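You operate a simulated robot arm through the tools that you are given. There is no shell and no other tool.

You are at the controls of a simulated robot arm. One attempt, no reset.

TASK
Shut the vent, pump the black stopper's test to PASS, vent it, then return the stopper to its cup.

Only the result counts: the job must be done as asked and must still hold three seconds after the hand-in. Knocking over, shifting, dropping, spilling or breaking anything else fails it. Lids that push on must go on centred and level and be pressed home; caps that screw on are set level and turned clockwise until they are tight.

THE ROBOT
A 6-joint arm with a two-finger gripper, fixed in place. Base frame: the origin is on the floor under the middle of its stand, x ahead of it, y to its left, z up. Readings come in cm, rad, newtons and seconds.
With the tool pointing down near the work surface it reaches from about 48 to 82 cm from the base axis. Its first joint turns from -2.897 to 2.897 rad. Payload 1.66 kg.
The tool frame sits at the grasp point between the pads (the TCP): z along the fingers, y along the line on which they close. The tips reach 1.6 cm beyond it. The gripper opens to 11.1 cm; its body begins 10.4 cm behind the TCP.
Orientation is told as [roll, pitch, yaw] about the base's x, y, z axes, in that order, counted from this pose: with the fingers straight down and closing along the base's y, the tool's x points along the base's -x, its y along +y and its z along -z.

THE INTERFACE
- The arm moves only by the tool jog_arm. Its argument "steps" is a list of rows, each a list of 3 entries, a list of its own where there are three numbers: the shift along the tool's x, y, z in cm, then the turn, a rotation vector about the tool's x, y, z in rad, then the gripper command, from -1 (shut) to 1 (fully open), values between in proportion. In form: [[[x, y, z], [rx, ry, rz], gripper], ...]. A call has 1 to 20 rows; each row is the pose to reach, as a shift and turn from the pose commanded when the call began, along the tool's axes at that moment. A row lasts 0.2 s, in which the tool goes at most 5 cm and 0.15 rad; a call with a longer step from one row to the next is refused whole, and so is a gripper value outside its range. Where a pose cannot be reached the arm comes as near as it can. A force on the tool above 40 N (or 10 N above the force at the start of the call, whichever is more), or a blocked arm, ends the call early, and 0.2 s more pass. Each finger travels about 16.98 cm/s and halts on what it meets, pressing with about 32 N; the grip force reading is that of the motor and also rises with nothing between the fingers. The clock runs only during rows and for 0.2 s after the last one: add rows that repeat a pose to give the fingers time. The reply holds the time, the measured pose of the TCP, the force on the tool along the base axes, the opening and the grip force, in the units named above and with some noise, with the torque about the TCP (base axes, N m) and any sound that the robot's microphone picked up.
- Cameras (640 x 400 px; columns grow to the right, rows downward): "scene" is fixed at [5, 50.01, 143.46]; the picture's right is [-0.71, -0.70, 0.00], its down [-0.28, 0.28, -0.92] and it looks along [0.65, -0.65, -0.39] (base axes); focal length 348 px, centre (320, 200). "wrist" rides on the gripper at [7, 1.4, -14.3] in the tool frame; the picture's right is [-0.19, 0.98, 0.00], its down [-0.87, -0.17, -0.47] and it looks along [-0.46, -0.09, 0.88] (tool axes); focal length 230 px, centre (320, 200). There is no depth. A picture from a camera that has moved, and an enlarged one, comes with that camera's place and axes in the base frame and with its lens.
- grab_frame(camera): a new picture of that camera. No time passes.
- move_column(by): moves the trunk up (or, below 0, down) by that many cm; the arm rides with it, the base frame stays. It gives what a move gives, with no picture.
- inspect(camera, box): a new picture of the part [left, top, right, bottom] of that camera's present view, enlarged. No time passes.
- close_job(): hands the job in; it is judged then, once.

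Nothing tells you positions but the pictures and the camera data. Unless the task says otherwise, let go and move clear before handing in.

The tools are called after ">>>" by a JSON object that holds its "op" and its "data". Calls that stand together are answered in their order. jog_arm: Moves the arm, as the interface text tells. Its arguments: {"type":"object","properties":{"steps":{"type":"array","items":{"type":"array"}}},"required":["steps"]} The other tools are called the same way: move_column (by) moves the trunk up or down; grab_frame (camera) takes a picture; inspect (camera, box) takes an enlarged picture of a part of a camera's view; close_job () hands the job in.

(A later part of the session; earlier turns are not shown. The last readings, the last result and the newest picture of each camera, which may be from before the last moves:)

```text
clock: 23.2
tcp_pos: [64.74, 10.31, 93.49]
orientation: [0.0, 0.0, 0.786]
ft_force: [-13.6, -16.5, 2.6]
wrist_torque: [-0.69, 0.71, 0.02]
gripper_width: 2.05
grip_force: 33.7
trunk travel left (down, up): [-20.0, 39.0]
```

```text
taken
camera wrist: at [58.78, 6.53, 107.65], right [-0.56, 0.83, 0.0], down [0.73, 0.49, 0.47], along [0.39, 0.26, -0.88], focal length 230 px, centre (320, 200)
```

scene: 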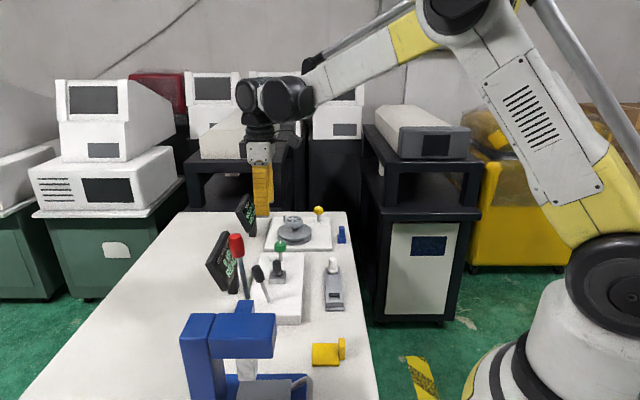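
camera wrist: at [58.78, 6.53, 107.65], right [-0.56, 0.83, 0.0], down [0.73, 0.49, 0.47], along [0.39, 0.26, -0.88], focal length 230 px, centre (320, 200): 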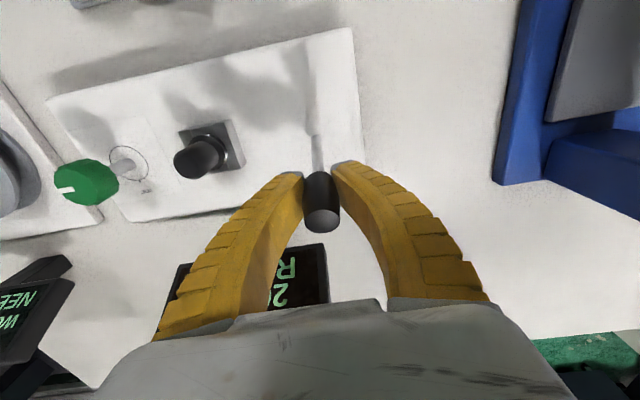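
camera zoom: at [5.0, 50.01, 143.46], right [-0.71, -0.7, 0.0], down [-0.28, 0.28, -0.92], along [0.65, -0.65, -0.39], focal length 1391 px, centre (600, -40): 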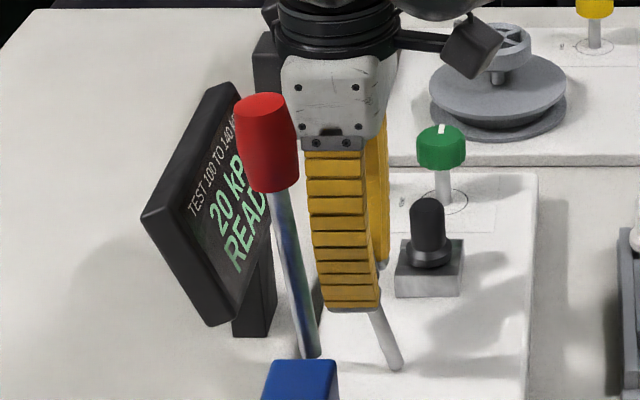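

20 kPa holds. Next full cycle.

>>> {"op": "jog_arm", "data": {"steps": [[[1.26, 0, -0.28], [0, 0, 0], -0.7], [[2.4, 0, -0.36], [0, 0, 0], -0.7], [[3.54, 0, -0.28], [0, 0, 0], -0.7], [[4.65, 0, -0.04], [0, 0, 0], -0.7], [[5.72, 0, 0.35], [0, 0, 0], -0.7], [[5.72, 0, 0.35], [0, 0, 0], -0.7], [[4.65, 0, -0.04], [0, 0, 0], -0.7], [[3.54, 0, -0.28], [0, 0, 0], -0.7], [[2.4, 0, -0.36], [0, 0, 0], -0.7], [[1.26, 0, -0.28], [0, 0, 0], -0.7], [[0.1, 0, 0], [0, 0, 0], -0.7], [[0, 0, 0], [0, 0, 0], -0.7]]}}

>>> {"op": "inspect", "data": {"camera": "scene", "box": [190, 210, 310, 310]}}

```text
clock: 25.8
tcp_pos: [64.69, 10.33, 93.29]
orientation: [-0.001, 0.0, 0.786]
ft_force: [-17.8, -11.7, 1.8]
wrist_torque: [-0.7, 0.7, -0.01]
gripper_width: 2.08
grip_force: 34.2
trunk travel left (down, up): [-20.0, 39.0]
```

```text
4.00 times, centred on (250, 260) of scene
camera zoom: at [5.0, 50.01, 143.46], right [-0.71, -0.7, 0.0], down [-0.28, 0.28, -0.92], along [0.65, -0.65, -0.39], focal length 1391 px, centre (600, -40)
```

zoom: 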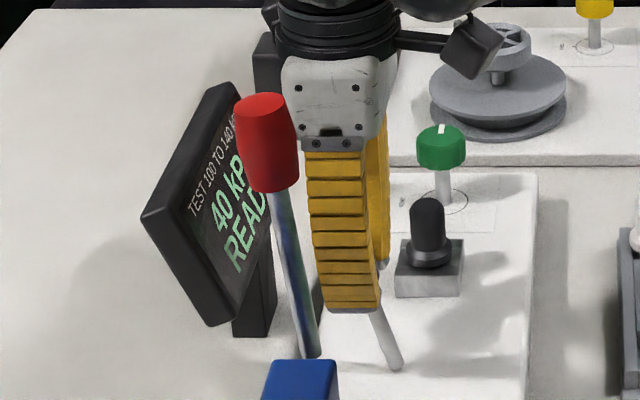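

40 kPa now – each cycle adds 20 kPa without leaking. I'll do the next cycle.

>>> {"op": "jog_arm", "data": {"steps": [[[1.26, 0, -0.28], [0, 0, 0], -0.7], [[2.4, 0, -0.36], [0, 0, 0], -0.7], [[3.54, 0, -0.28], [0, 0, 0], -0.7], [[4.65, 0, -0.04], [0, 0, 0], -0.7], [[5.72, 0, 0.35], [0, 0, 0], -0.7], [[5.72, 0, 0.35], [0, 0, 0], -0.7], [[4.65, 0, -0.04], [0, 0, 0], -0.7], [[3.54, 0, -0.28], [0, 0, 0], -0.7], [[2.4, 0, -0.36], [0, 0, 0], -0.7], [[1.26, 0, -0.28], [0, 0, 0], -0.7], [[0.1, 0, 0], [0, 0, 0], -0.7], [[0, 0, 0], [0, 0, 0], -0.7]]}}

>>> {"op": "inspect", "data": {"camera": "scene", "box": [190, 210, 310, 310]}}

```text
clock: 28.4
tcp_pos: [64.71, 10.26, 93.46]
orientation: [-0.001, 0.0, 0.784]
ft_force: [-15.0, -18.9, 0.3]
wrist_torque: [-0.81, 0.77, 0.05]
gripper_width: 2.11
grip_force: 34.3
trunk travel left (down, up): [-20.0, 39.0]
```

```text
4.00 times, centred on (250, 260) of scene
camera zoom: at [5.0, 50.01, 143.46], right [-0.71, -0.7, 0.0], down [-0.28, 0.28, -0.92], along [0.65, -0.65, -0.39], focal length 1391 px, centre (600, -40)
```

zoom: 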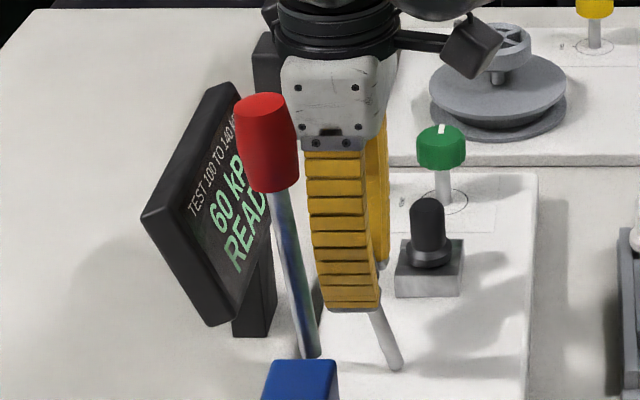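

60 kPa. Next cycle.

>>> {"op": "jog_arm", "data": {"steps": [[[1.26, 0, -0.28], [0, 0, 0], -0.7], [[2.4, 0, -0.36], [0, 0, 0], -0.7], [[3.54, 0, -0.28], [0, 0, 0], -0.7], [[4.65, 0, -0.04], [0, 0, 0], -0.7], [[5.72, 0, 0.35], [0, 0, 0], -0.7], [[5.72, 0, 0.35], [0, 0, 0], -0.7], [[4.65, 0, -0.04], [0, 0, 0], -0.7], [[3.54, 0, -0.28], [0, 0, 0], -0.7], [[2.4, 0, -0.36], [0, 0, 0], -0.7], [[1.26, 0, -0.28], [0, 0, 0], -0.7], [[0.1, 0, 0], [0, 0, 0], -0.7], [[0, 0, 0], [0, 0, 0], -0.7]]}}

>>> {"op": "inspect", "data": {"camera": "scene", "box": [190, 210, 310, 310]}}

```text
clock: 31.0
tcp_pos: [64.66, 10.35, 93.51]
orientation: [-0.001, 0.0, 0.787]
ft_force: [-15.3, -17.4, -0.9]
wrist_torque: [-0.76, 0.72, 0.01]
gripper_width: 2.07
grip_force: 34.1
trunk travel left (down, up): [-20.0, 39.0]
```

```text
4.00 times, centred on (250, 260) of scene
camera zoom: at [5.0, 50.01, 143.46], right [-0.71, -0.7, 0.0], down [-0.28, 0.28, -0.92], along [0.65, -0.65, -0.39], focal length 1391 px, centre (600, -40)
```

zoom: 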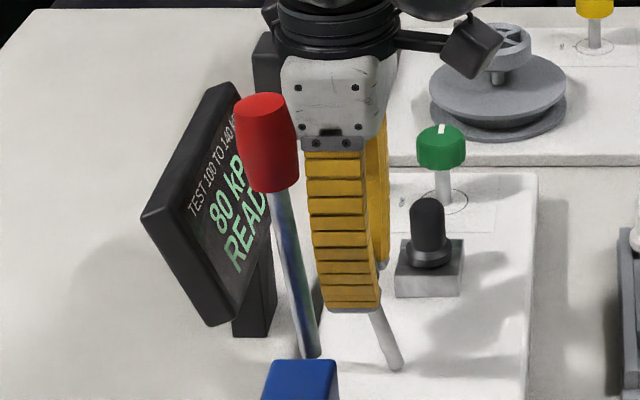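

80 kPa. One more cycle should reach 100.

>>> {"op": "jog_arm", "data": {"steps": [[[1.26, 0, -0.28], [0, 0, 0], -0.7], [[2.4, 0, -0.36], [0, 0, 0], -0.7], [[3.54, 0, -0.28], [0, 0, 0], -0.7], [[4.65, 0, -0.04], [0, 0, 0], -0.7], [[5.72, 0, 0.35], [0, 0, 0], -0.7], [[5.72, 0, 0.35], [0, 0, 0], -0.7], [[4.65, 0, -0.04], [0, 0, 0], -0.7], [[3.54, 0, -0.28], [0, 0, 0], -0.7], [[2.4, 0, -0.36], [0, 0, 0], -0.7], [[1.26, 0, -0.28], [0, 0, 0], -0.7], [[0.1, 0, 0], [0, 0, 0], -0.7], [[0, 0, 0], [0, 0, 0], -0.7]]}}

>>> {"op": "inspect", "data": {"camera": "scene", "box": [190, 210, 310, 310]}}

>>> {"op": "grab_frame", "data": {"camera": "wrist"}}

```text
clock: 33.6
tcp_pos: [64.73, 10.41, 93.46]
orientation: [-0.001, 0.001, 0.786]
ft_force: [-15.4, -15.1, 2.6]
wrist_torque: [-0.68, 0.68, -0.02]
gripper_width: 2.04
grip_force: 33.9
trunk travel left (down, up): [-20.0, 39.0]
```

```text
4.00 times, centred on (250, 260) of scene
camera zoom: at [5.0, 50.01, 143.46], right [-0.71, -0.7, 0.0], down [-0.28, 0.28, -0.92], along [0.65, -0.65, -0.39], focal length 1391 px, centre (600, -40)
```

zoom: 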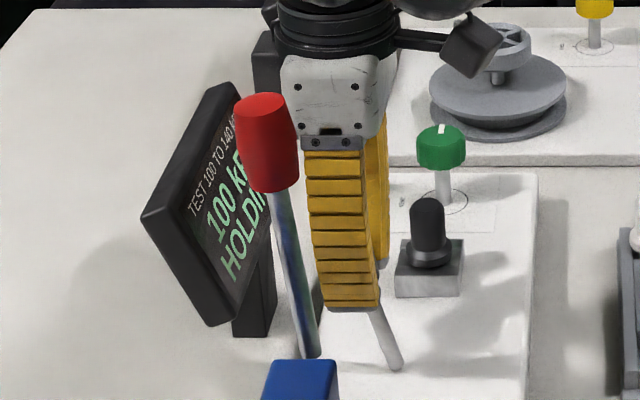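

```text
taken
camera wrist: at [58.8, 6.55, 107.7], right [-0.56, 0.83, 0.0], down [0.73, 0.49, 0.47], along [0.39, 0.26, -0.88], focal length 230 px, centre (320, 200)
```

wrist: 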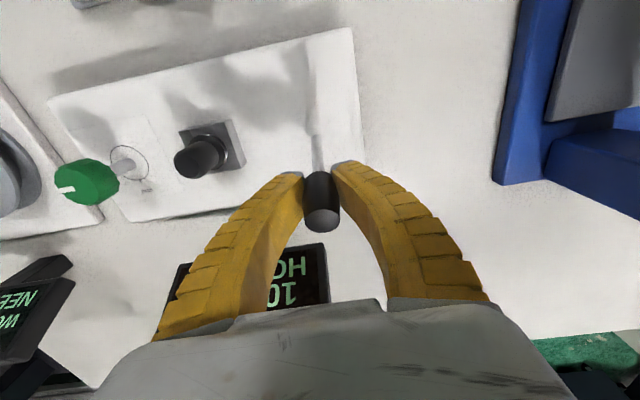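

100 kPa and HOLDING. I'll wait in place and watch for PASS.

>>> {"op": "jog_arm", "data": {"steps": [[[0, 0, 0], [0, 0, 0], -0.7], [[0, 0, 0], [0, 0, 0], -0.7], [[0, 0, 0], [0, 0, 0], -0.7], [[0, 0, 0], [0, 0, 0], -0.7], [[0, 0, 0], [0, 0, 0], -0.7], [[0, 0, 0], [0, 0, 0], -0.7], [[0, 0, 0], [0, 0, 0], -0.7], [[0, 0, 0], [0, 0, 0], -0.7], [[0, 0, 0], [0, 0, 0], -0.7], [[0, 0, 0], [0, 0, 0], -0.7]]}}

>>> {"op": "inspect", "data": {"camera": "scene", "box": [190, 210, 310, 310]}}

```text
clock: 35.8
tcp_pos: [64.75, 10.37, 93.5]
orientation: [-0.002, -0.003, 0.784]
ft_force: [-16.3, -18.5, 2.2]
wrist_torque: [-0.47, 0.47, -0.02]
gripper_width: 2.01
grip_force: 34.6
trunk travel left (down, up): [-20.0, 39.0]
```

```text
4.00 times, centred on (250, 260) of scene
camera zoom: at [5.0, 50.01, 143.46], right [-0.71, -0.7, 0.0], down [-0.28, 0.28, -0.92], along [0.65, -0.65, -0.39], focal length 1391 px, centre (600, -40)
```

zoom: 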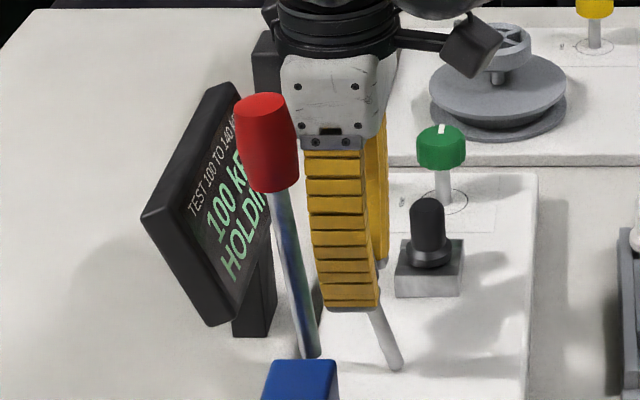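

>>> {"op": "jog_arm", "data": {"steps": [[[0, 0, 0], [0, 0, 0], -0.7], [[0, 0, 0], [0, 0, 0], -0.7], [[0, 0, 0], [0, 0, 0], -0.7], [[0, 0, 0], [0, 0, 0], -0.7], [[0, 0, 0], [0, 0, 0], -0.7], [[0, 0, 0], [0, 0, 0], -0.7], [[0, 0, 0], [0, 0, 0], -0.7], [[0, 0, 0], [0, 0, 0], -0.7], [[0, 0, 0], [0, 0, 0], -0.7], [[0, 0, 0], [0, 0, 0], -0.7], [[0, 0, 0], [0, 0, 0], -0.7], [[0, 0, 0], [0, 0, 0], -0.7], [[0, 0, 0], [0, 0, 0], -0.7], [[0, 0, 0], [0, 0, 0], -0.7], [[0, 0, 0], [0, 0, 0], -0.7]]}}

>>> {"op": "inspect", "data": {"camera": "scene", "box": [190, 210, 310, 310]}}

```text
clock: 39.0
tcp_pos: [64.75, 10.35, 93.55]
orientation: [-0.001, -0.002, 0.785]
ft_force: [-10.9, -15.4, 7.8]
wrist_torque: [-0.26, 0.23, 0.01]
gripper_width: 1.98
grip_force: 34.3
trunk travel left (down, up): [-20.0, 39.0]
```

```text
4.00 times, centred on (250, 260) of scene
camera zoom: at [5.0, 50.01, 143.46], right [-0.71, -0.7, 0.0], down [-0.28, 0.28, -0.92], along [0.65, -0.65, -0.39], focal length 1391 px, centre (600, -40)
```

zoom: 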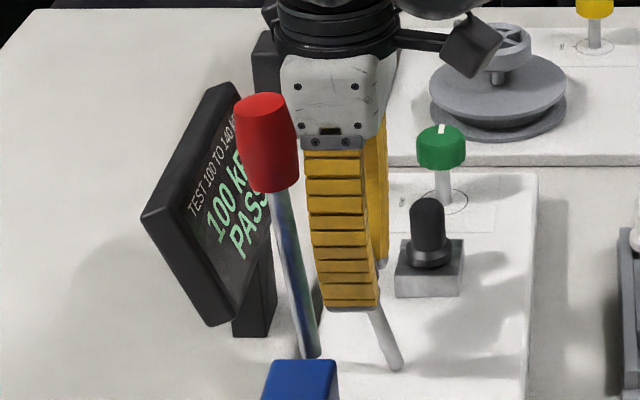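

PASS is displayed at 100 kPa. I'll let go of the lever and rise straight up.

>>> {"op": "jog_arm", "data": {"steps": [[[0, 0, 0], [0, 0, 0], -0.4], [[0, 0, 0], [0, 0, 0], 0.1], [[0, 0, 0], [0, 0, 0], 0.1], [[0, 0, -3], [0, 0, 0], 0.1], [[0, 0, -7], [0, 0, 0], 0.1], [[0, 0, -11], [0, 0, 0], 0.1], [[0, 0, -14], [0, 0, 0], 0.1], [[0, 0, -14], [0, 0, 0], 0.1]]}}

>>> {"op": "inspect", "data": {"camera": "scene", "box": [190, 190, 340, 310]}}

>>> {"op": "grab_frame", "data": {"camera": "wrist"}}

```text
clock: 40.8
tcp_pos: [64.89, 10.49, 107.48]
orientation: [0.0, 0.0, 0.785]
ft_force: [0.6, 0.6, -0.3]
wrist_torque: [0.0, 0.04, -0.02]
gripper_width: 6.28
grip_force: 0.9
trunk travel left (down, up): [-20.0, 39.0]
```

```text
3.33 times, centred on (265, 250) of scene
camera zoom: at [5.0, 50.01, 143.46], right [-0.71, -0.7, 0.0], down [-0.28, 0.28, -0.92], along [0.65, -0.65, -0.39], focal length 1159 px, centre (503, 33)
```

zoom: 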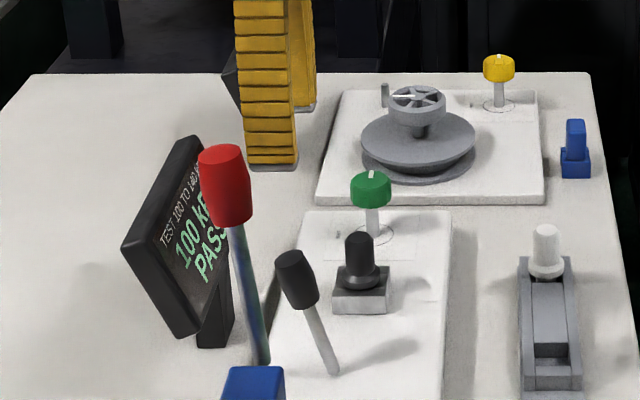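

```text
taken
camera wrist: at [58.93, 6.74, 121.65], right [-0.56, 0.83, 0.0], down [0.73, 0.49, 0.47], along [0.39, 0.26, -0.88], focal length 230 px, centre (320, 200)
```

wrist: 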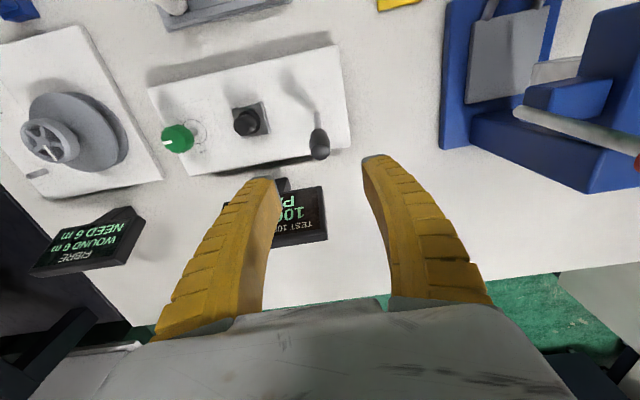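

PASS holds and the lever is free. I'll check the second display reading, which I want undisturbed.

>>> {"op": "inspect", "data": {"camera": "wrist", "box": [20, 200, 150, 290]}}

>>> {"op": "inspect", "data": {"camera": "wrist", "box": [150, 60, 350, 180]}}

```text
4.44 times, centred on (85, 245) of wrist
camera zoom: at [58.93, 6.74, 121.65], right [-0.56, 0.83, 0.0], down [0.73, 0.49, 0.47], along [0.39, 0.26, -0.88], focal length 1022 px, centre (1364, 0)
```

zoom: 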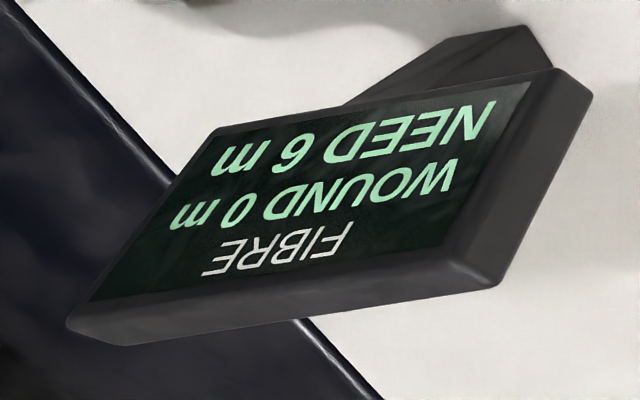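

```text
3.20 times, centred on (250, 120) of wrist
camera zoom: at [58.93, 6.74, 121.65], right [-0.56, 0.83, 0.0], down [0.73, 0.49, 0.47], along [0.39, 0.26, -0.88], focal length 736 px, centre (544, 456)
```

zoom: 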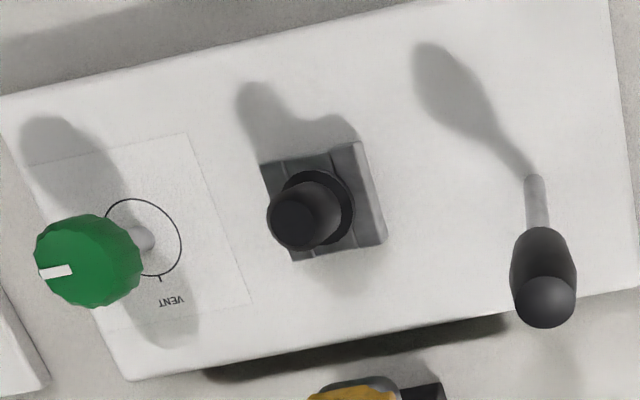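

The second station is untouched (0 m wound). I'll go back to the vent knob with yaw −45° to turn it counter-clockwise to VENT.

>>> {"op": "jog_arm", "data": {"steps": [[[0.3, -1.5, 0], [0, 0, 0.13], 0.1], [[0.6, -3.5, 0], [0, 0, 0.26], 0.1], [[0.9, -5.5, 0], [0, 0, 0.39], 0.1], [[1.2, -7.5, 0], [0, 0, 0.52], 0.1], [[1.5, -9.5, 0], [0, 0, 0.65], 0.1], [[1.8, -11.5, 0], [0, 0, 0.78], 0.1], [[2.1, -13.5, 0], [0, 0, 0.91], 0.1], [[2.4, -15.5, 0], [0, 0, 1.04], 0.1], [[2.7, -17, 0], [0, 0, 1.17], 0.1], [[3.17, -18.81, 1], [0, 0, 1.3], 0.1], [[3.17, -18.81, 3], [0, 0, 1.43], 0.1], [[3.17, -18.81, 6], [0, 0, 1.571], 0.1], [[3.17, -18.81, 9.5], [0, 0, 1.571], 0.1], [[3.17, -18.81, 9.5], [0, 0, 1.571], 0.1]]}}

>>> {"op": "grab_frame", "data": {"camera": "wrist"}}

>>> {"op": "inspect", "data": {"camera": "wrist", "box": [240, 110, 400, 210]}}

```text
clock: 43.8
tcp_pos: [75.92, -5.15, 97.69]
orientation: [-0.002, -0.001, -0.785]
ft_force: [0.1, 0.5, 0.0]
wrist_torque: [0.0, 0.01, 0.01]
gripper_width: 6.32
grip_force: 0.7
trunk travel left (down, up): [-20.0, 39.0]
```

```text
taken
camera wrist: at [71.87, 1.03, 111.93], right [0.83, 0.56, 0.0], down [0.49, -0.73, 0.47], along [0.26, -0.39, -0.88], focal length 230 px, centre (320, 200)
```

wrist: 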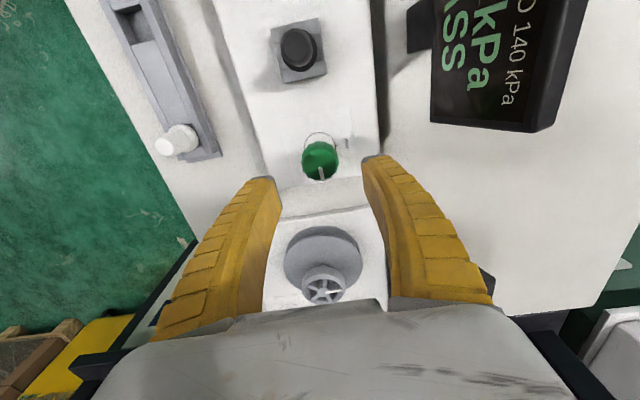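

```text
4.00 times, centred on (320, 160) of wrist
camera zoom: at [71.87, 1.03, 111.93], right [0.83, 0.56, 0.0], down [0.49, -0.73, 0.47], along [0.26, -0.39, -0.88], focal length 920 px, centre (320, 360)
```

zoom: 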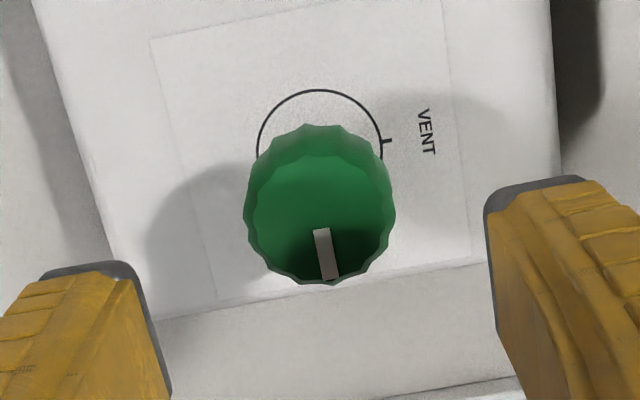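

Aligned over the knob. Lowering and closing on it.

>>> {"op": "jog_arm", "data": {"steps": [[[0, 0, 2.5], [0, 0, 0], 0.1], [[0, 0, 5], [0, 0, 0], 0.1], [[0, 0, 7.7], [0, 0, 0], 0.1], [[0, 0, 7.7], [0, 0, 0], 0.1], [[0, 0, 7.7], [0, 0, 0], -0.3], [[0, 0, 7.7], [0, 0, 0], -0.6], [[0, 0, 7.7], [0, 0, 0], -0.6]]}}

>>> {"op": "grab_frame", "data": {"camera": "wrist"}}

```text
clock: 45.4
tcp_pos: [75.95, -5.26, 90.08]
orientation: [0.002, 0.002, -0.787]
ft_force: [-2.9, -8.0, 0.3]
wrist_torque: [-0.44, -0.36, -0.04]
gripper_width: 3.06
grip_force: 34.3
trunk travel left (down, up): [-20.0, 39.0]
```

```text
taken
camera wrist: at [71.94, 0.88, 104.36], right [0.83, 0.56, 0.0], down [0.49, -0.73, 0.47], along [0.26, -0.39, -0.88], focal length 230 px, centre (320, 200)
```

wrist: 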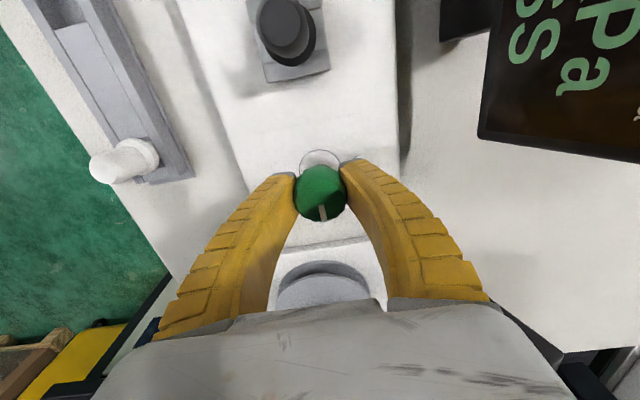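

Gripped with small side load. Turning counter-clockwise a quarter turn back to VENT.

>>> {"op": "jog_arm", "data": {"steps": [[[0, -0.05, 0], [0, 0, -0.13], -0.8], [[0, -0.05, 0], [0, 0, -0.26], -0.8], [[0, -0.05, 0], [0, 0, -0.39], -0.8], [[0, -0.05, 0], [0, 0, -0.52], -0.8], [[0, -0.05, 0], [0, 0, -0.65], -0.8], [[0, -0.05, 0], [0, 0, -0.78], -0.8], [[0, -0.05, 0], [0, 0, -0.91], -0.8], [[0, -0.05, 0], [0, 0, -1.04], -0.8], [[0, -0.05, 0], [0, 0, -1.17], -0.8], [[0, -0.05, 0], [0, 0, -1.3], -0.8], [[0, -0.05, 0], [0, 0, -1.43], -0.8], [[0, -0.05, 0], [0, 0, -1.56], -0.8], [[0, -0.05, 0], [0, 0, -1.58], -0.8], [[0, -0.05, 0], [0, 0, -1.58], -0.8]]}}

>>> {"op": "grab_frame", "data": {"camera": "wrist"}}

>>> {"op": "inspect", "data": {"camera": "wrist", "box": [240, 150, 400, 250]}}

>>> {"op": "inspect", "data": {"camera": "scene", "box": [190, 190, 340, 310]}}

```text
clock: 48.4
tcp_pos: [75.96, -5.34, 90.07]
orientation: [-0.001, -0.002, 0.798]
ft_force: [24.5, -26.2, 14.3]
wrist_torque: [-0.21, -0.29, -0.27]
gripper_width: 3.04
grip_force: 34.4
trunk travel left (down, up): [-20.0, 39.0]
```

```text
taken
camera wrist: at [70.05, -9.15, 104.27], right [-0.57, 0.82, 0.0], down [0.73, 0.5, 0.47], along [0.39, 0.27, -0.88], focal length 230 px, centre (320, 200)
```

wrist: 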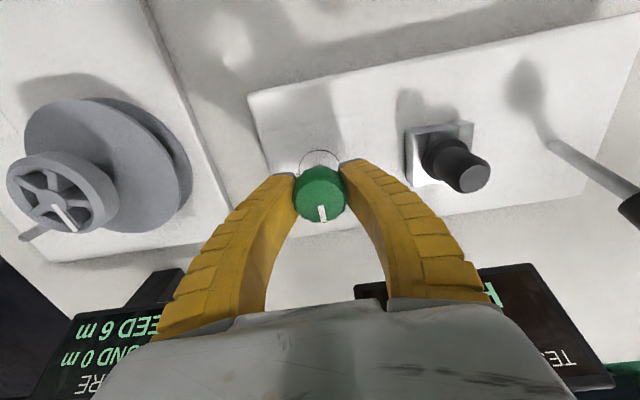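

```text
4.00 times, centred on (320, 200) of wrist
camera zoom: at [70.05, -9.15, 104.27], right [-0.57, 0.82, 0.0], down [0.73, 0.5, 0.47], along [0.39, 0.27, -0.88], focal length 920 px, centre (320, 200)
```

zoom: 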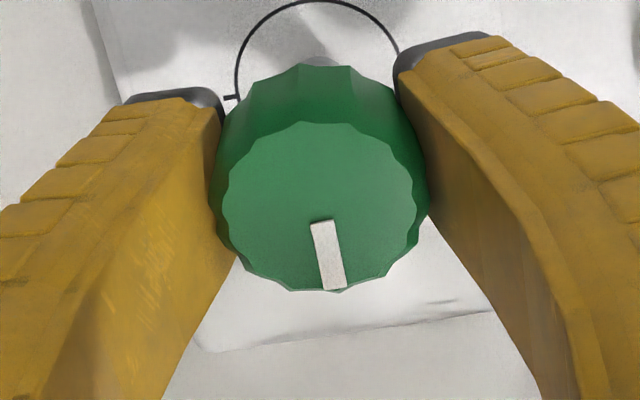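

```text
3.33 times, centred on (265, 250) of scene
camera zoom: at [5.0, 50.01, 143.46], right [-0.71, -0.7, 0.0], down [-0.28, 0.28, -0.92], along [0.65, -0.65, -0.39], focal length 1159 px, centre (503, 33)
```

zoom: 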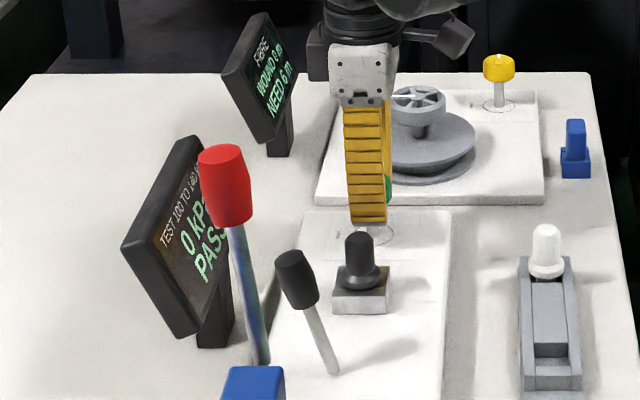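

The display reads "0 kPa PASS" and the pointer is at VENT. Releasing the knob and rising.

>>> {"op": "jog_arm", "data": {"steps": [[[0, 0, 0], [0, 0, 0], -0.4], [[0, 0, 0], [0, 0, 0], 0.1], [[0, 0, 0], [0, 0, 0], 0.1], [[0, 0, -2], [0, 0, 0], 0.1], [[0, 0, -5], [0, 0, 0], 0.1], [[0, 0, -8], [0, 0, 0], 0.1], [[0, 0, -8], [0, 0, 0], 0.1]]}}

>>> {"op": "grab_frame", "data": {"camera": "wrist"}}

>>> {"op": "inspect", "data": {"camera": "wrist", "box": [240, 90, 480, 240]}}

>>> {"op": "inspect", "data": {"camera": "scene", "box": [190, 190, 340, 310]}}

```text
clock: 50.0
tcp_pos: [75.95, -5.11, 98.17]
orientation: [-0.001, 0.001, 0.795]
ft_force: [-0.4, -0.5, 0.6]
wrist_torque: [0.01, 0.0, -0.02]
gripper_width: 6.28
grip_force: 1.5
trunk travel left (down, up): [-20.0, 39.0]
```

```text
taken
camera wrist: at [70.02, -8.93, 112.27], right [-0.57, 0.82, 0.0], down [0.73, 0.5, 0.47], along [0.39, 0.27, -0.88], focal length 230 px, centre (320, 200)
```

wrist: 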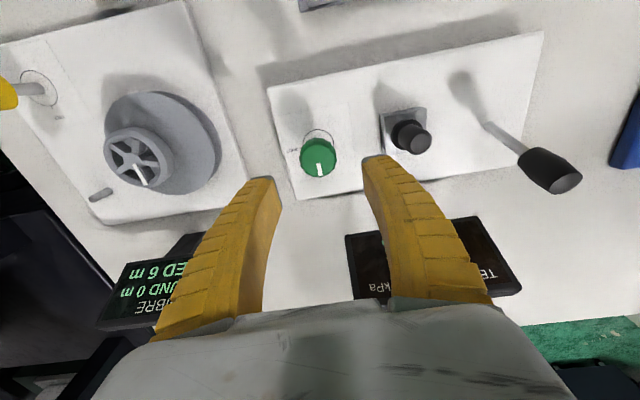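

```text
2.67 times, centred on (360, 165) of wrist
camera zoom: at [70.02, -8.93, 112.27], right [-0.57, 0.82, 0.0], down [0.73, 0.5, 0.47], along [0.39, 0.27, -0.88], focal length 614 px, centre (213, 293)
```

zoom: 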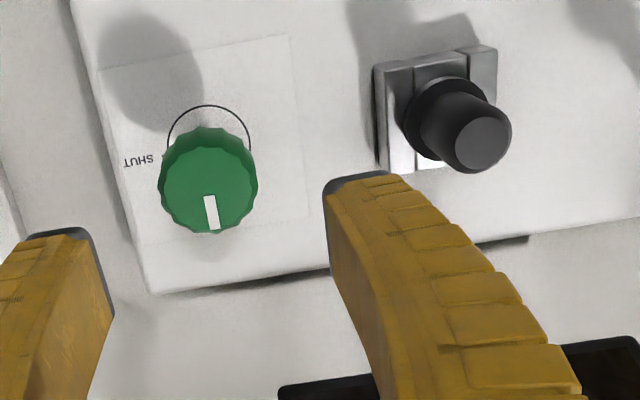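

```text
3.33 times, centred on (265, 250) of scene
camera zoom: at [5.0, 50.01, 143.46], right [-0.71, -0.7, 0.0], down [-0.28, 0.28, -0.92], along [0.65, -0.65, -0.39], focal length 1159 px, centre (503, 33)
```

zoom: 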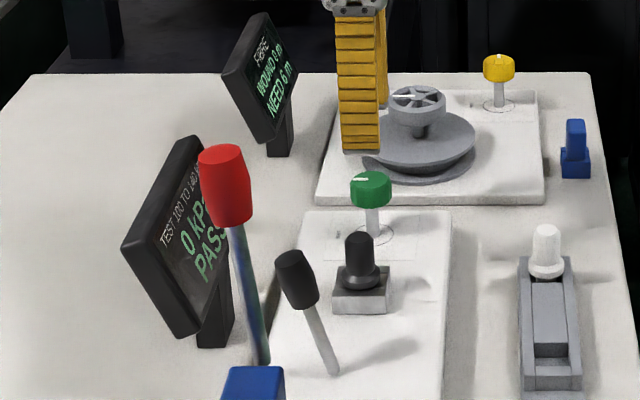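

Venting is done. Now the stopper: I'll move above it for a good look at it and its port.

>>> {"op": "jog_arm", "data": {"steps": [[[0, 2, -1], [0, 0, 0.01], 0.1], [[-0.2, 5, -2], [0, 0, 0.01], 0.1], [[-0.4, 8, -2], [0, 0, 0.01], 0.1], [[-0.4, 9.94, -2], [0, 0, 0.01], 0.1], [[-0.4, 9.94, -2], [0, 0, 0.01], 0.1]]}}

>>> {"op": "grab_frame", "data": {"camera": "wrist"}}

>>> {"op": "inspect", "data": {"camera": "wrist", "box": [240, 110, 400, 210]}}

>>> {"op": "inspect", "data": {"camera": "scene", "box": [250, 220, 370, 320]}}

```text
clock: 51.2
tcp_pos: [69.04, 2.11, 100.14]
orientation: [-0.001, -0.001, 0.785]
ft_force: [-0.8, 0.7, -0.5]
wrist_torque: [0.03, 0.02, 0.0]
gripper_width: 6.27
grip_force: 1.7
trunk travel left (down, up): [-20.0, 39.0]
```

```text
taken
camera wrist: at [63.16, -1.68, 114.31], right [-0.56, 0.83, 0.0], down [0.73, 0.49, 0.47], along [0.39, 0.26, -0.88], focal length 230 px, centre (320, 200)
```

wrist: 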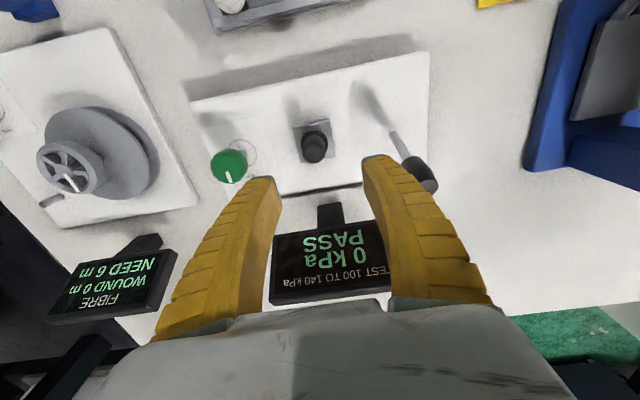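

```text
4.00 times, centred on (320, 160) of wrist
camera zoom: at [63.16, -1.68, 114.31], right [-0.56, 0.83, 0.0], down [0.73, 0.49, 0.47], along [0.39, 0.26, -0.88], focal length 920 px, centre (320, 360)
```

zoom: 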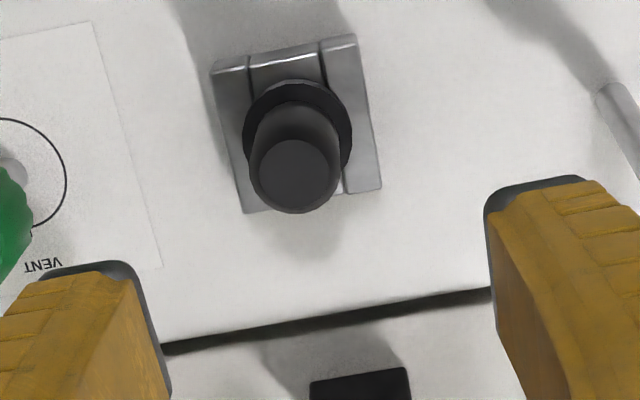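

```text
4.00 times, centred on (310, 270) of scene
camera zoom: at [5.0, 50.01, 143.46], right [-0.71, -0.7, 0.0], down [-0.28, 0.28, -0.92], along [0.65, -0.65, -0.39], focal length 1391 px, centre (360, -80)
```

zoom: 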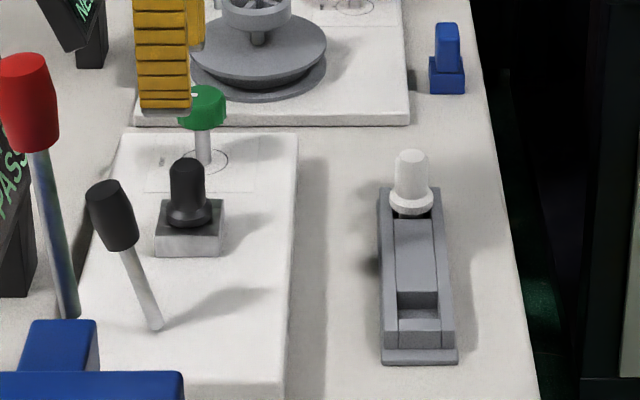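

The black stopper has a handle about 4 cm tall over a flange, axis near [69.1, 1.5], top z≈91.9. Before grasping, I'll look from above at the tray's empty cup to measure it.

>>> {"op": "jog_arm", "data": {"steps": [[[3, 1, 0], [0, 0, 0], 0.1], [[6, 2.3, 0], [0, 0, 0], 0.1], [[9, 3.7, 0], [0, 0, 0], 0.1], [[12, 5, 0], [0, 0, 0], 0.1], [[14.9, 6.3, 0], [0, 0, 0], 0.1], [[14.9, 6.3, 0], [0, 0, 0], 0.1]]}}

>>> {"op": "grab_frame", "data": {"camera": "wrist"}}

>>> {"op": "inspect", "data": {"camera": "wrist", "box": [200, 70, 400, 195]}}

>>> {"op": "grab_frame", "data": {"camera": "scene"}}

```text
clock: 52.6
tcp_pos: [54.08, -4.11, 100.21]
orientation: [-0.001, -0.001, 0.786]
ft_force: [0.4, 0.8, 0.2]
wrist_torque: [0.0, -0.02, 0.02]
gripper_width: 6.3
grip_force: 1.4
trunk travel left (down, up): [-20.0, 39.0]
```

```text
taken
camera wrist: at [48.09, -7.79, 114.39], right [-0.56, 0.83, 0.0], down [0.73, 0.49, 0.47], along [0.39, 0.26, -0.88], focal length 230 px, centre (320, 200)
```

wrist: 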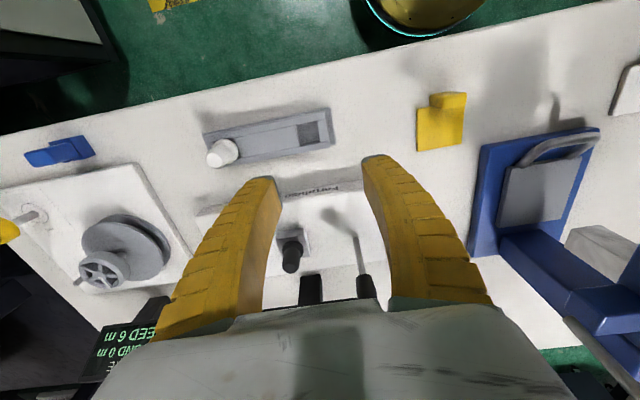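

```text
3.20 times, centred on (300, 132) of wrist
camera zoom: at [48.09, -7.79, 114.39], right [-0.56, 0.83, 0.0], down [0.73, 0.49, 0.47], along [0.39, 0.26, -0.88], focal length 736 px, centre (384, 416)
```

zoom: 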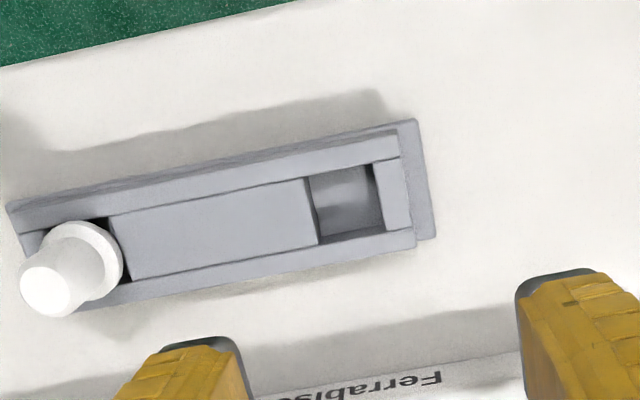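

```text
taken
```

scene: 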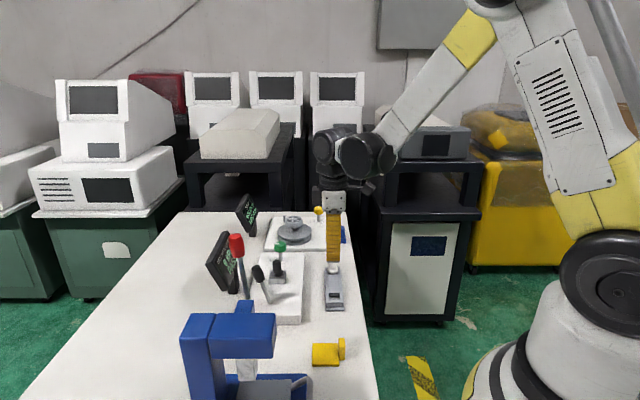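

The tray's empty cup is a square well near [54.6, -5.4]. I'll go lower above it for an accurate fix.

>>> {"op": "jog_arm", "data": {"steps": [[[0.3, -0.6, 3], [0, 0, 0], 0.1], [[0.57, -1.28, 6], [0, 0, 0], 0.1], [[0.57, -1.28, 8.2], [0, 0, 0], 0.1], [[0.57, -1.28, 8.2], [0, 0, 0], 0.1]]}}

>>> {"op": "grab_frame", "data": {"camera": "wrist"}}

>>> {"op": "inspect", "data": {"camera": "wrist", "box": [240, 100, 400, 200]}}

>>> {"op": "inspect", "data": {"camera": "wrist", "box": [100, 100, 420, 300]}}

```text
clock: 53.6
tcp_pos: [54.53, -5.24, 91.91]
orientation: [0.001, 0.0, 0.785]
ft_force: [0.1, 0.5, -0.2]
wrist_torque: [-0.01, 0.02, -0.05]
gripper_width: 6.31
grip_force: 0.9
trunk travel left (down, up): [-20.0, 39.0]
```

```text
taken
camera wrist: at [48.66, -9.08, 106.17], right [-0.56, 0.83, 0.0], down [0.73, 0.49, 0.47], along [0.39, 0.26, -0.88], focal length 230 px, centre (320, 200)
```

wrist: 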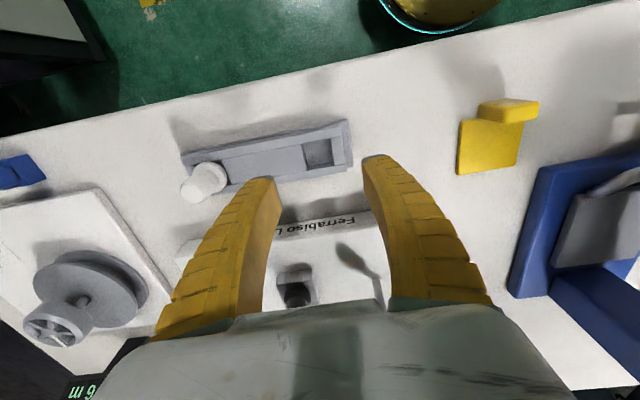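

```text
4.00 times, centred on (320, 150) of wrist
camera zoom: at [48.66, -9.08, 106.17], right [-0.56, 0.83, 0.0], down [0.73, 0.49, 0.47], along [0.39, 0.26, -0.88], focal length 920 px, centre (320, 400)
```

zoom: 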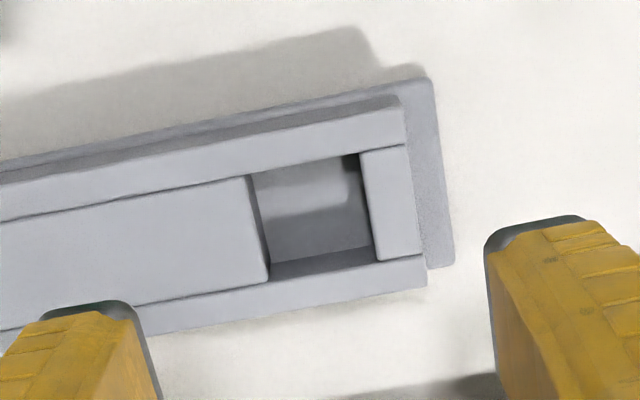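

```text
2.00 times, centred on (260, 200) of wrist
camera zoom: at [48.66, -9.08, 106.17], right [-0.56, 0.83, 0.0], down [0.73, 0.49, 0.47], along [0.39, 0.26, -0.88], focal length 460 px, centre (440, 200)
```

zoom: 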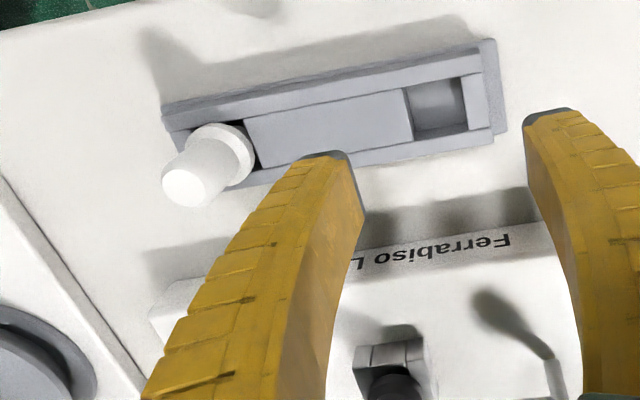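

The cup's rim is at z≈83.8 with its centre near [54.4, -5.5], about 2.8 cm square. I'll go back over the black stopper to grasp it.

>>> {"op": "jog_arm", "data": {"steps": [[[0, 0, -4], [0, 0, 0], 0.1], [[0, 0, -8.2], [0, 0, 0], 0.1], [[-3, -1, -8.2], [0, 0, 0], 0.1], [[-7, -2.5, -8.2], [0, 0, 0], 0.1], [[-11, -4, -8.2], [0, 0, 0], 0.1], [[-15.07, -5.54, -8.2], [0, 0, 0], 0.1], [[-15.07, -5.54, -6], [0, 0, 0], 0.0], [[-15.07, -5.54, -4], [0, 0, 0], 0.0], [[-15.07, -5.54, -4], [0, 0, 0], 0.0]]}}

>>> {"op": "grab_frame", "data": {"camera": "wrist"}}

>>> {"op": "inspect", "data": {"camera": "wrist", "box": [240, 110, 400, 210]}}

```text
clock: 55.6
tcp_pos: [69.23, 1.43, 95.85]
orientation: [0.0, 0.0, 0.785]
ft_force: [-0.4, -0.1, 0.8]
wrist_torque: [0.02, 0.0, 0.02]
gripper_width: 5.78
grip_force: 1.7
trunk travel left (down, up): [-20.0, 39.0]
```

```text
taken
camera wrist: at [63.25, -2.28, 110.16], right [-0.56, 0.83, 0.0], down [0.73, 0.49, 0.47], along [0.39, 0.26, -0.88], focal length 230 px, centre (320, 200)
```

wrist: 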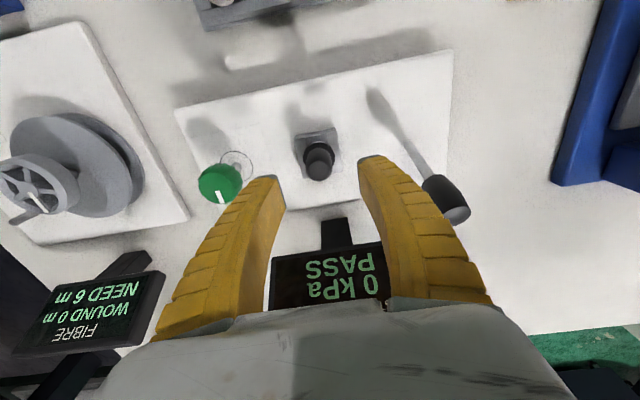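

```text
4.00 times, centred on (320, 160) of wrist
camera zoom: at [63.25, -2.28, 110.16], right [-0.56, 0.83, 0.0], down [0.73, 0.49, 0.47], along [0.39, 0.26, -0.88], focal length 920 px, centre (320, 360)
```

zoom: 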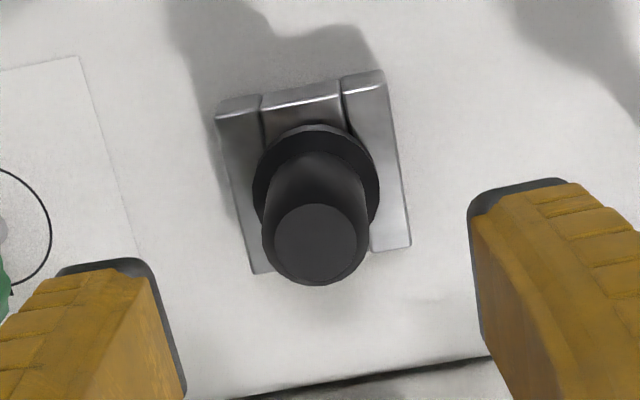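

The stopper axis is about [69.17, 1.56], nearly under the TCP. Lowering around the handle and closing.

>>> {"op": "jog_arm", "data": {"steps": [[[-0.05, 0.1, 2], [0, 0, 0], 0.0], [[-0.05, 0.1, 4], [0, 0, 0], 0.0], [[-0.05, 0.1, 5.7], [0, 0, 0], 0.0], [[-0.05, 0.1, 5.7], [0, 0, 0], 0.0]]}}

>>> {"op": "grab_frame", "data": {"camera": "wrist"}}

>>> {"op": "inspect", "data": {"camera": "scene", "box": [230, 200, 350, 300]}}

```text
clock: 56.6
tcp_pos: [69.16, 1.45, 90.29]
orientation: [0.0, -0.001, 0.784]
ft_force: [-0.1, 0.1, 0.1]
wrist_torque: [0.03, 0.0, 0.0]
gripper_width: 5.75
grip_force: 1.7
trunk travel left (down, up): [-20.0, 39.0]
```

```text
taken
camera wrist: at [63.21, -2.18, 104.46], right [-0.56, 0.83, 0.0], down [0.73, 0.49, 0.47], along [0.39, 0.26, -0.88], focal length 230 px, centre (320, 200)
```

wrist: 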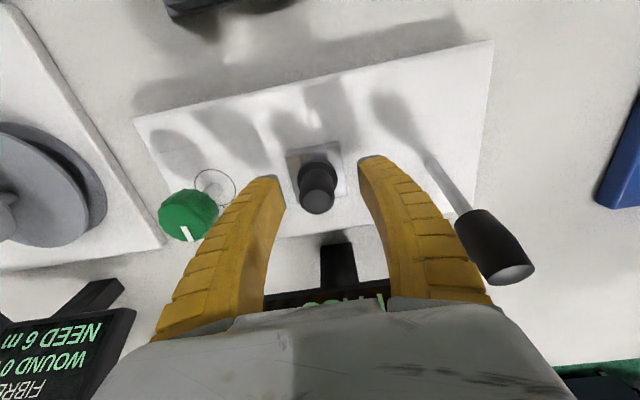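

```text
4.00 times, centred on (290, 250) of scene
camera zoom: at [5.0, 50.01, 143.46], right [-0.71, -0.7, 0.0], down [-0.28, 0.28, -0.92], along [0.65, -0.65, -0.39], focal length 1391 px, centre (440, 0)
```

zoom: 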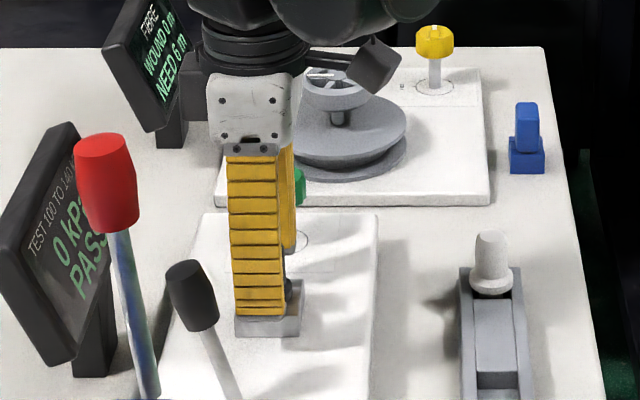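

>>> {"op": "jog_arm", "data": {"steps": [[[0, 0, 0], [0, 0, 0], -0.3], [[0, 0, 0], [0, 0, 0], -0.55], [[0, 0, 0], [0, 0, 0], -0.7], [[0, 0, 0], [0, 0, 0], -0.7]]}}

>>> {"op": "grab_frame", "data": {"camera": "wrist"}}

>>> {"op": "inspect", "data": {"camera": "wrist", "box": [240, 130, 400, 230]}}

```text
clock: 57.6
tcp_pos: [69.1, 1.65, 90.19]
orientation: [0.0, 0.0, 0.786]
ft_force: [0.9, 0.8, -0.2]
wrist_torque: [-0.01, 0.01, -0.01]
gripper_width: 1.77
grip_force: 32.0
trunk travel left (down, up): [-20.0, 39.0]
```

```text
taken
camera wrist: at [63.21, -2.18, 104.47], right [-0.56, 0.83, 0.0], down [0.73, 0.49, 0.47], along [0.39, 0.26, -0.88], focal length 230 px, centre (320, 200)
```

wrist: 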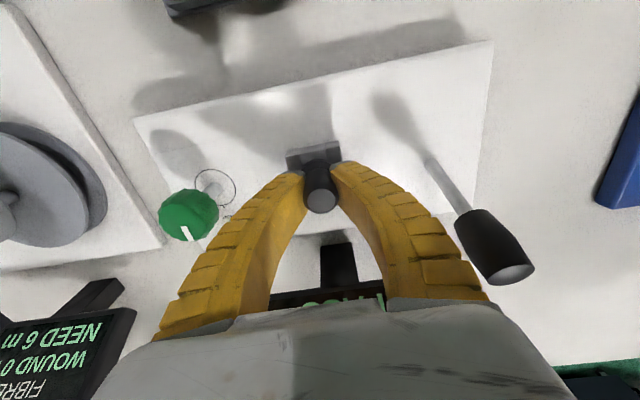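

```text
4.00 times, centred on (320, 180) of wrist
camera zoom: at [63.21, -2.18, 104.47], right [-0.56, 0.83, 0.0], down [0.73, 0.49, 0.47], along [0.39, 0.26, -0.88], focal length 920 px, centre (320, 280)
```

zoom: 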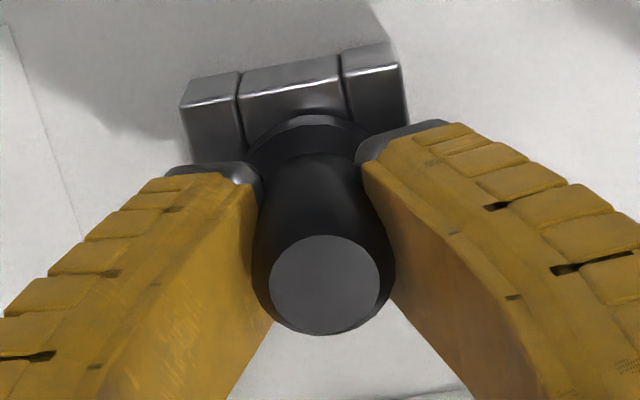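

The stopper handle is held with no side load. Lifting slowly straight up.

>>> {"op": "jog_arm", "data": {"steps": [[[0, 0, -0.4], [0, 0, 0], -0.8], [[0, 0, -0.8], [0, 0, 0], -0.8], [[0, 0, -1.2], [0, 0, 0], -0.8], [[0, 0, -1.6], [0, 0, 0], -0.8], [[0, 0, -2.0], [0, 0, 0], -0.8], [[0, 0, -2.5], [0, 0, 0], -0.8], [[0, 0, -3.0], [0, 0, 0], -0.8], [[0, 0, -3.0], [0, 0, 0], -0.8]]}}

>>> {"op": "grab_frame", "data": {"camera": "wrist"}}

>>> {"op": "inspect", "data": {"camera": "wrist", "box": [240, 110, 400, 210]}}

>>> {"op": "inspect", "data": {"camera": "scene", "box": [230, 200, 350, 300]}}

```text
clock: 59.4
tcp_pos: [69.1, 1.6, 93.32]
orientation: [0.0, 0.0, 0.786]
ft_force: [0.2, -0.2, 0.1]
wrist_torque: [-0.01, 0.0, 0.0]
gripper_width: 1.7
grip_force: 32.0
trunk travel left (down, up): [-20.0, 39.0]
```

```text
taken
camera wrist: at [63.2, -2.17, 107.44], right [-0.56, 0.83, 0.0], down [0.73, 0.49, 0.47], along [0.39, 0.26, -0.88], focal length 230 px, centre (320, 200)
```

wrist: 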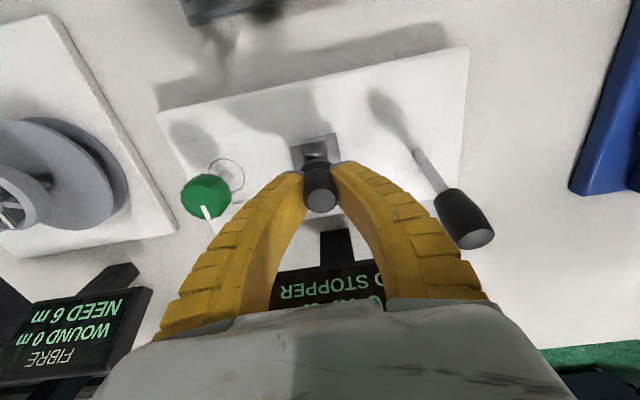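

```text
4.00 times, centred on (320, 160) of wrist
camera zoom: at [63.2, -2.17, 107.44], right [-0.56, 0.83, 0.0], down [0.73, 0.49, 0.47], along [0.39, 0.26, -0.88], focal length 920 px, centre (320, 360)
```

zoom: 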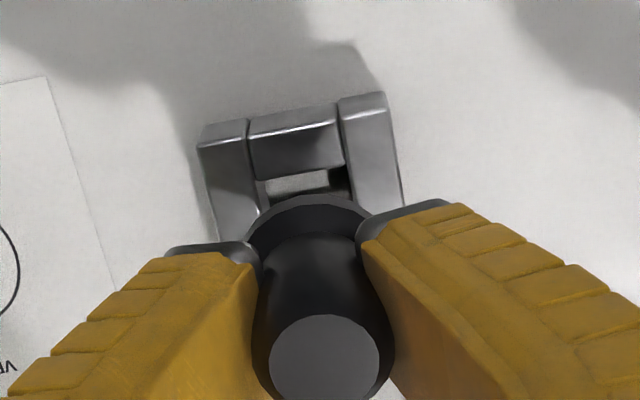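

```text
4.00 times, centred on (290, 250) of scene
camera zoom: at [5.0, 50.01, 143.46], right [-0.71, -0.7, 0.0], down [-0.28, 0.28, -0.92], along [0.65, -0.65, -0.39], focal length 1391 px, centre (440, 0)
```

zoom: 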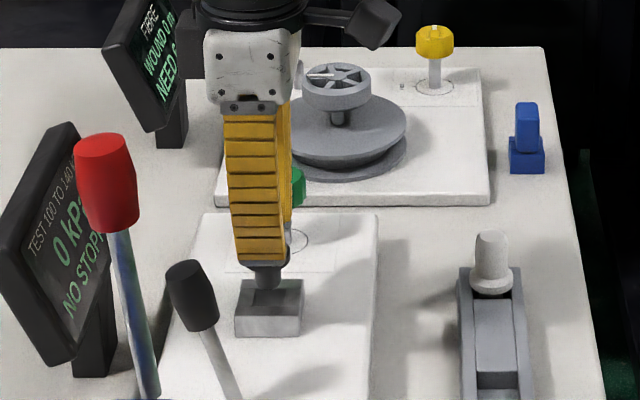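

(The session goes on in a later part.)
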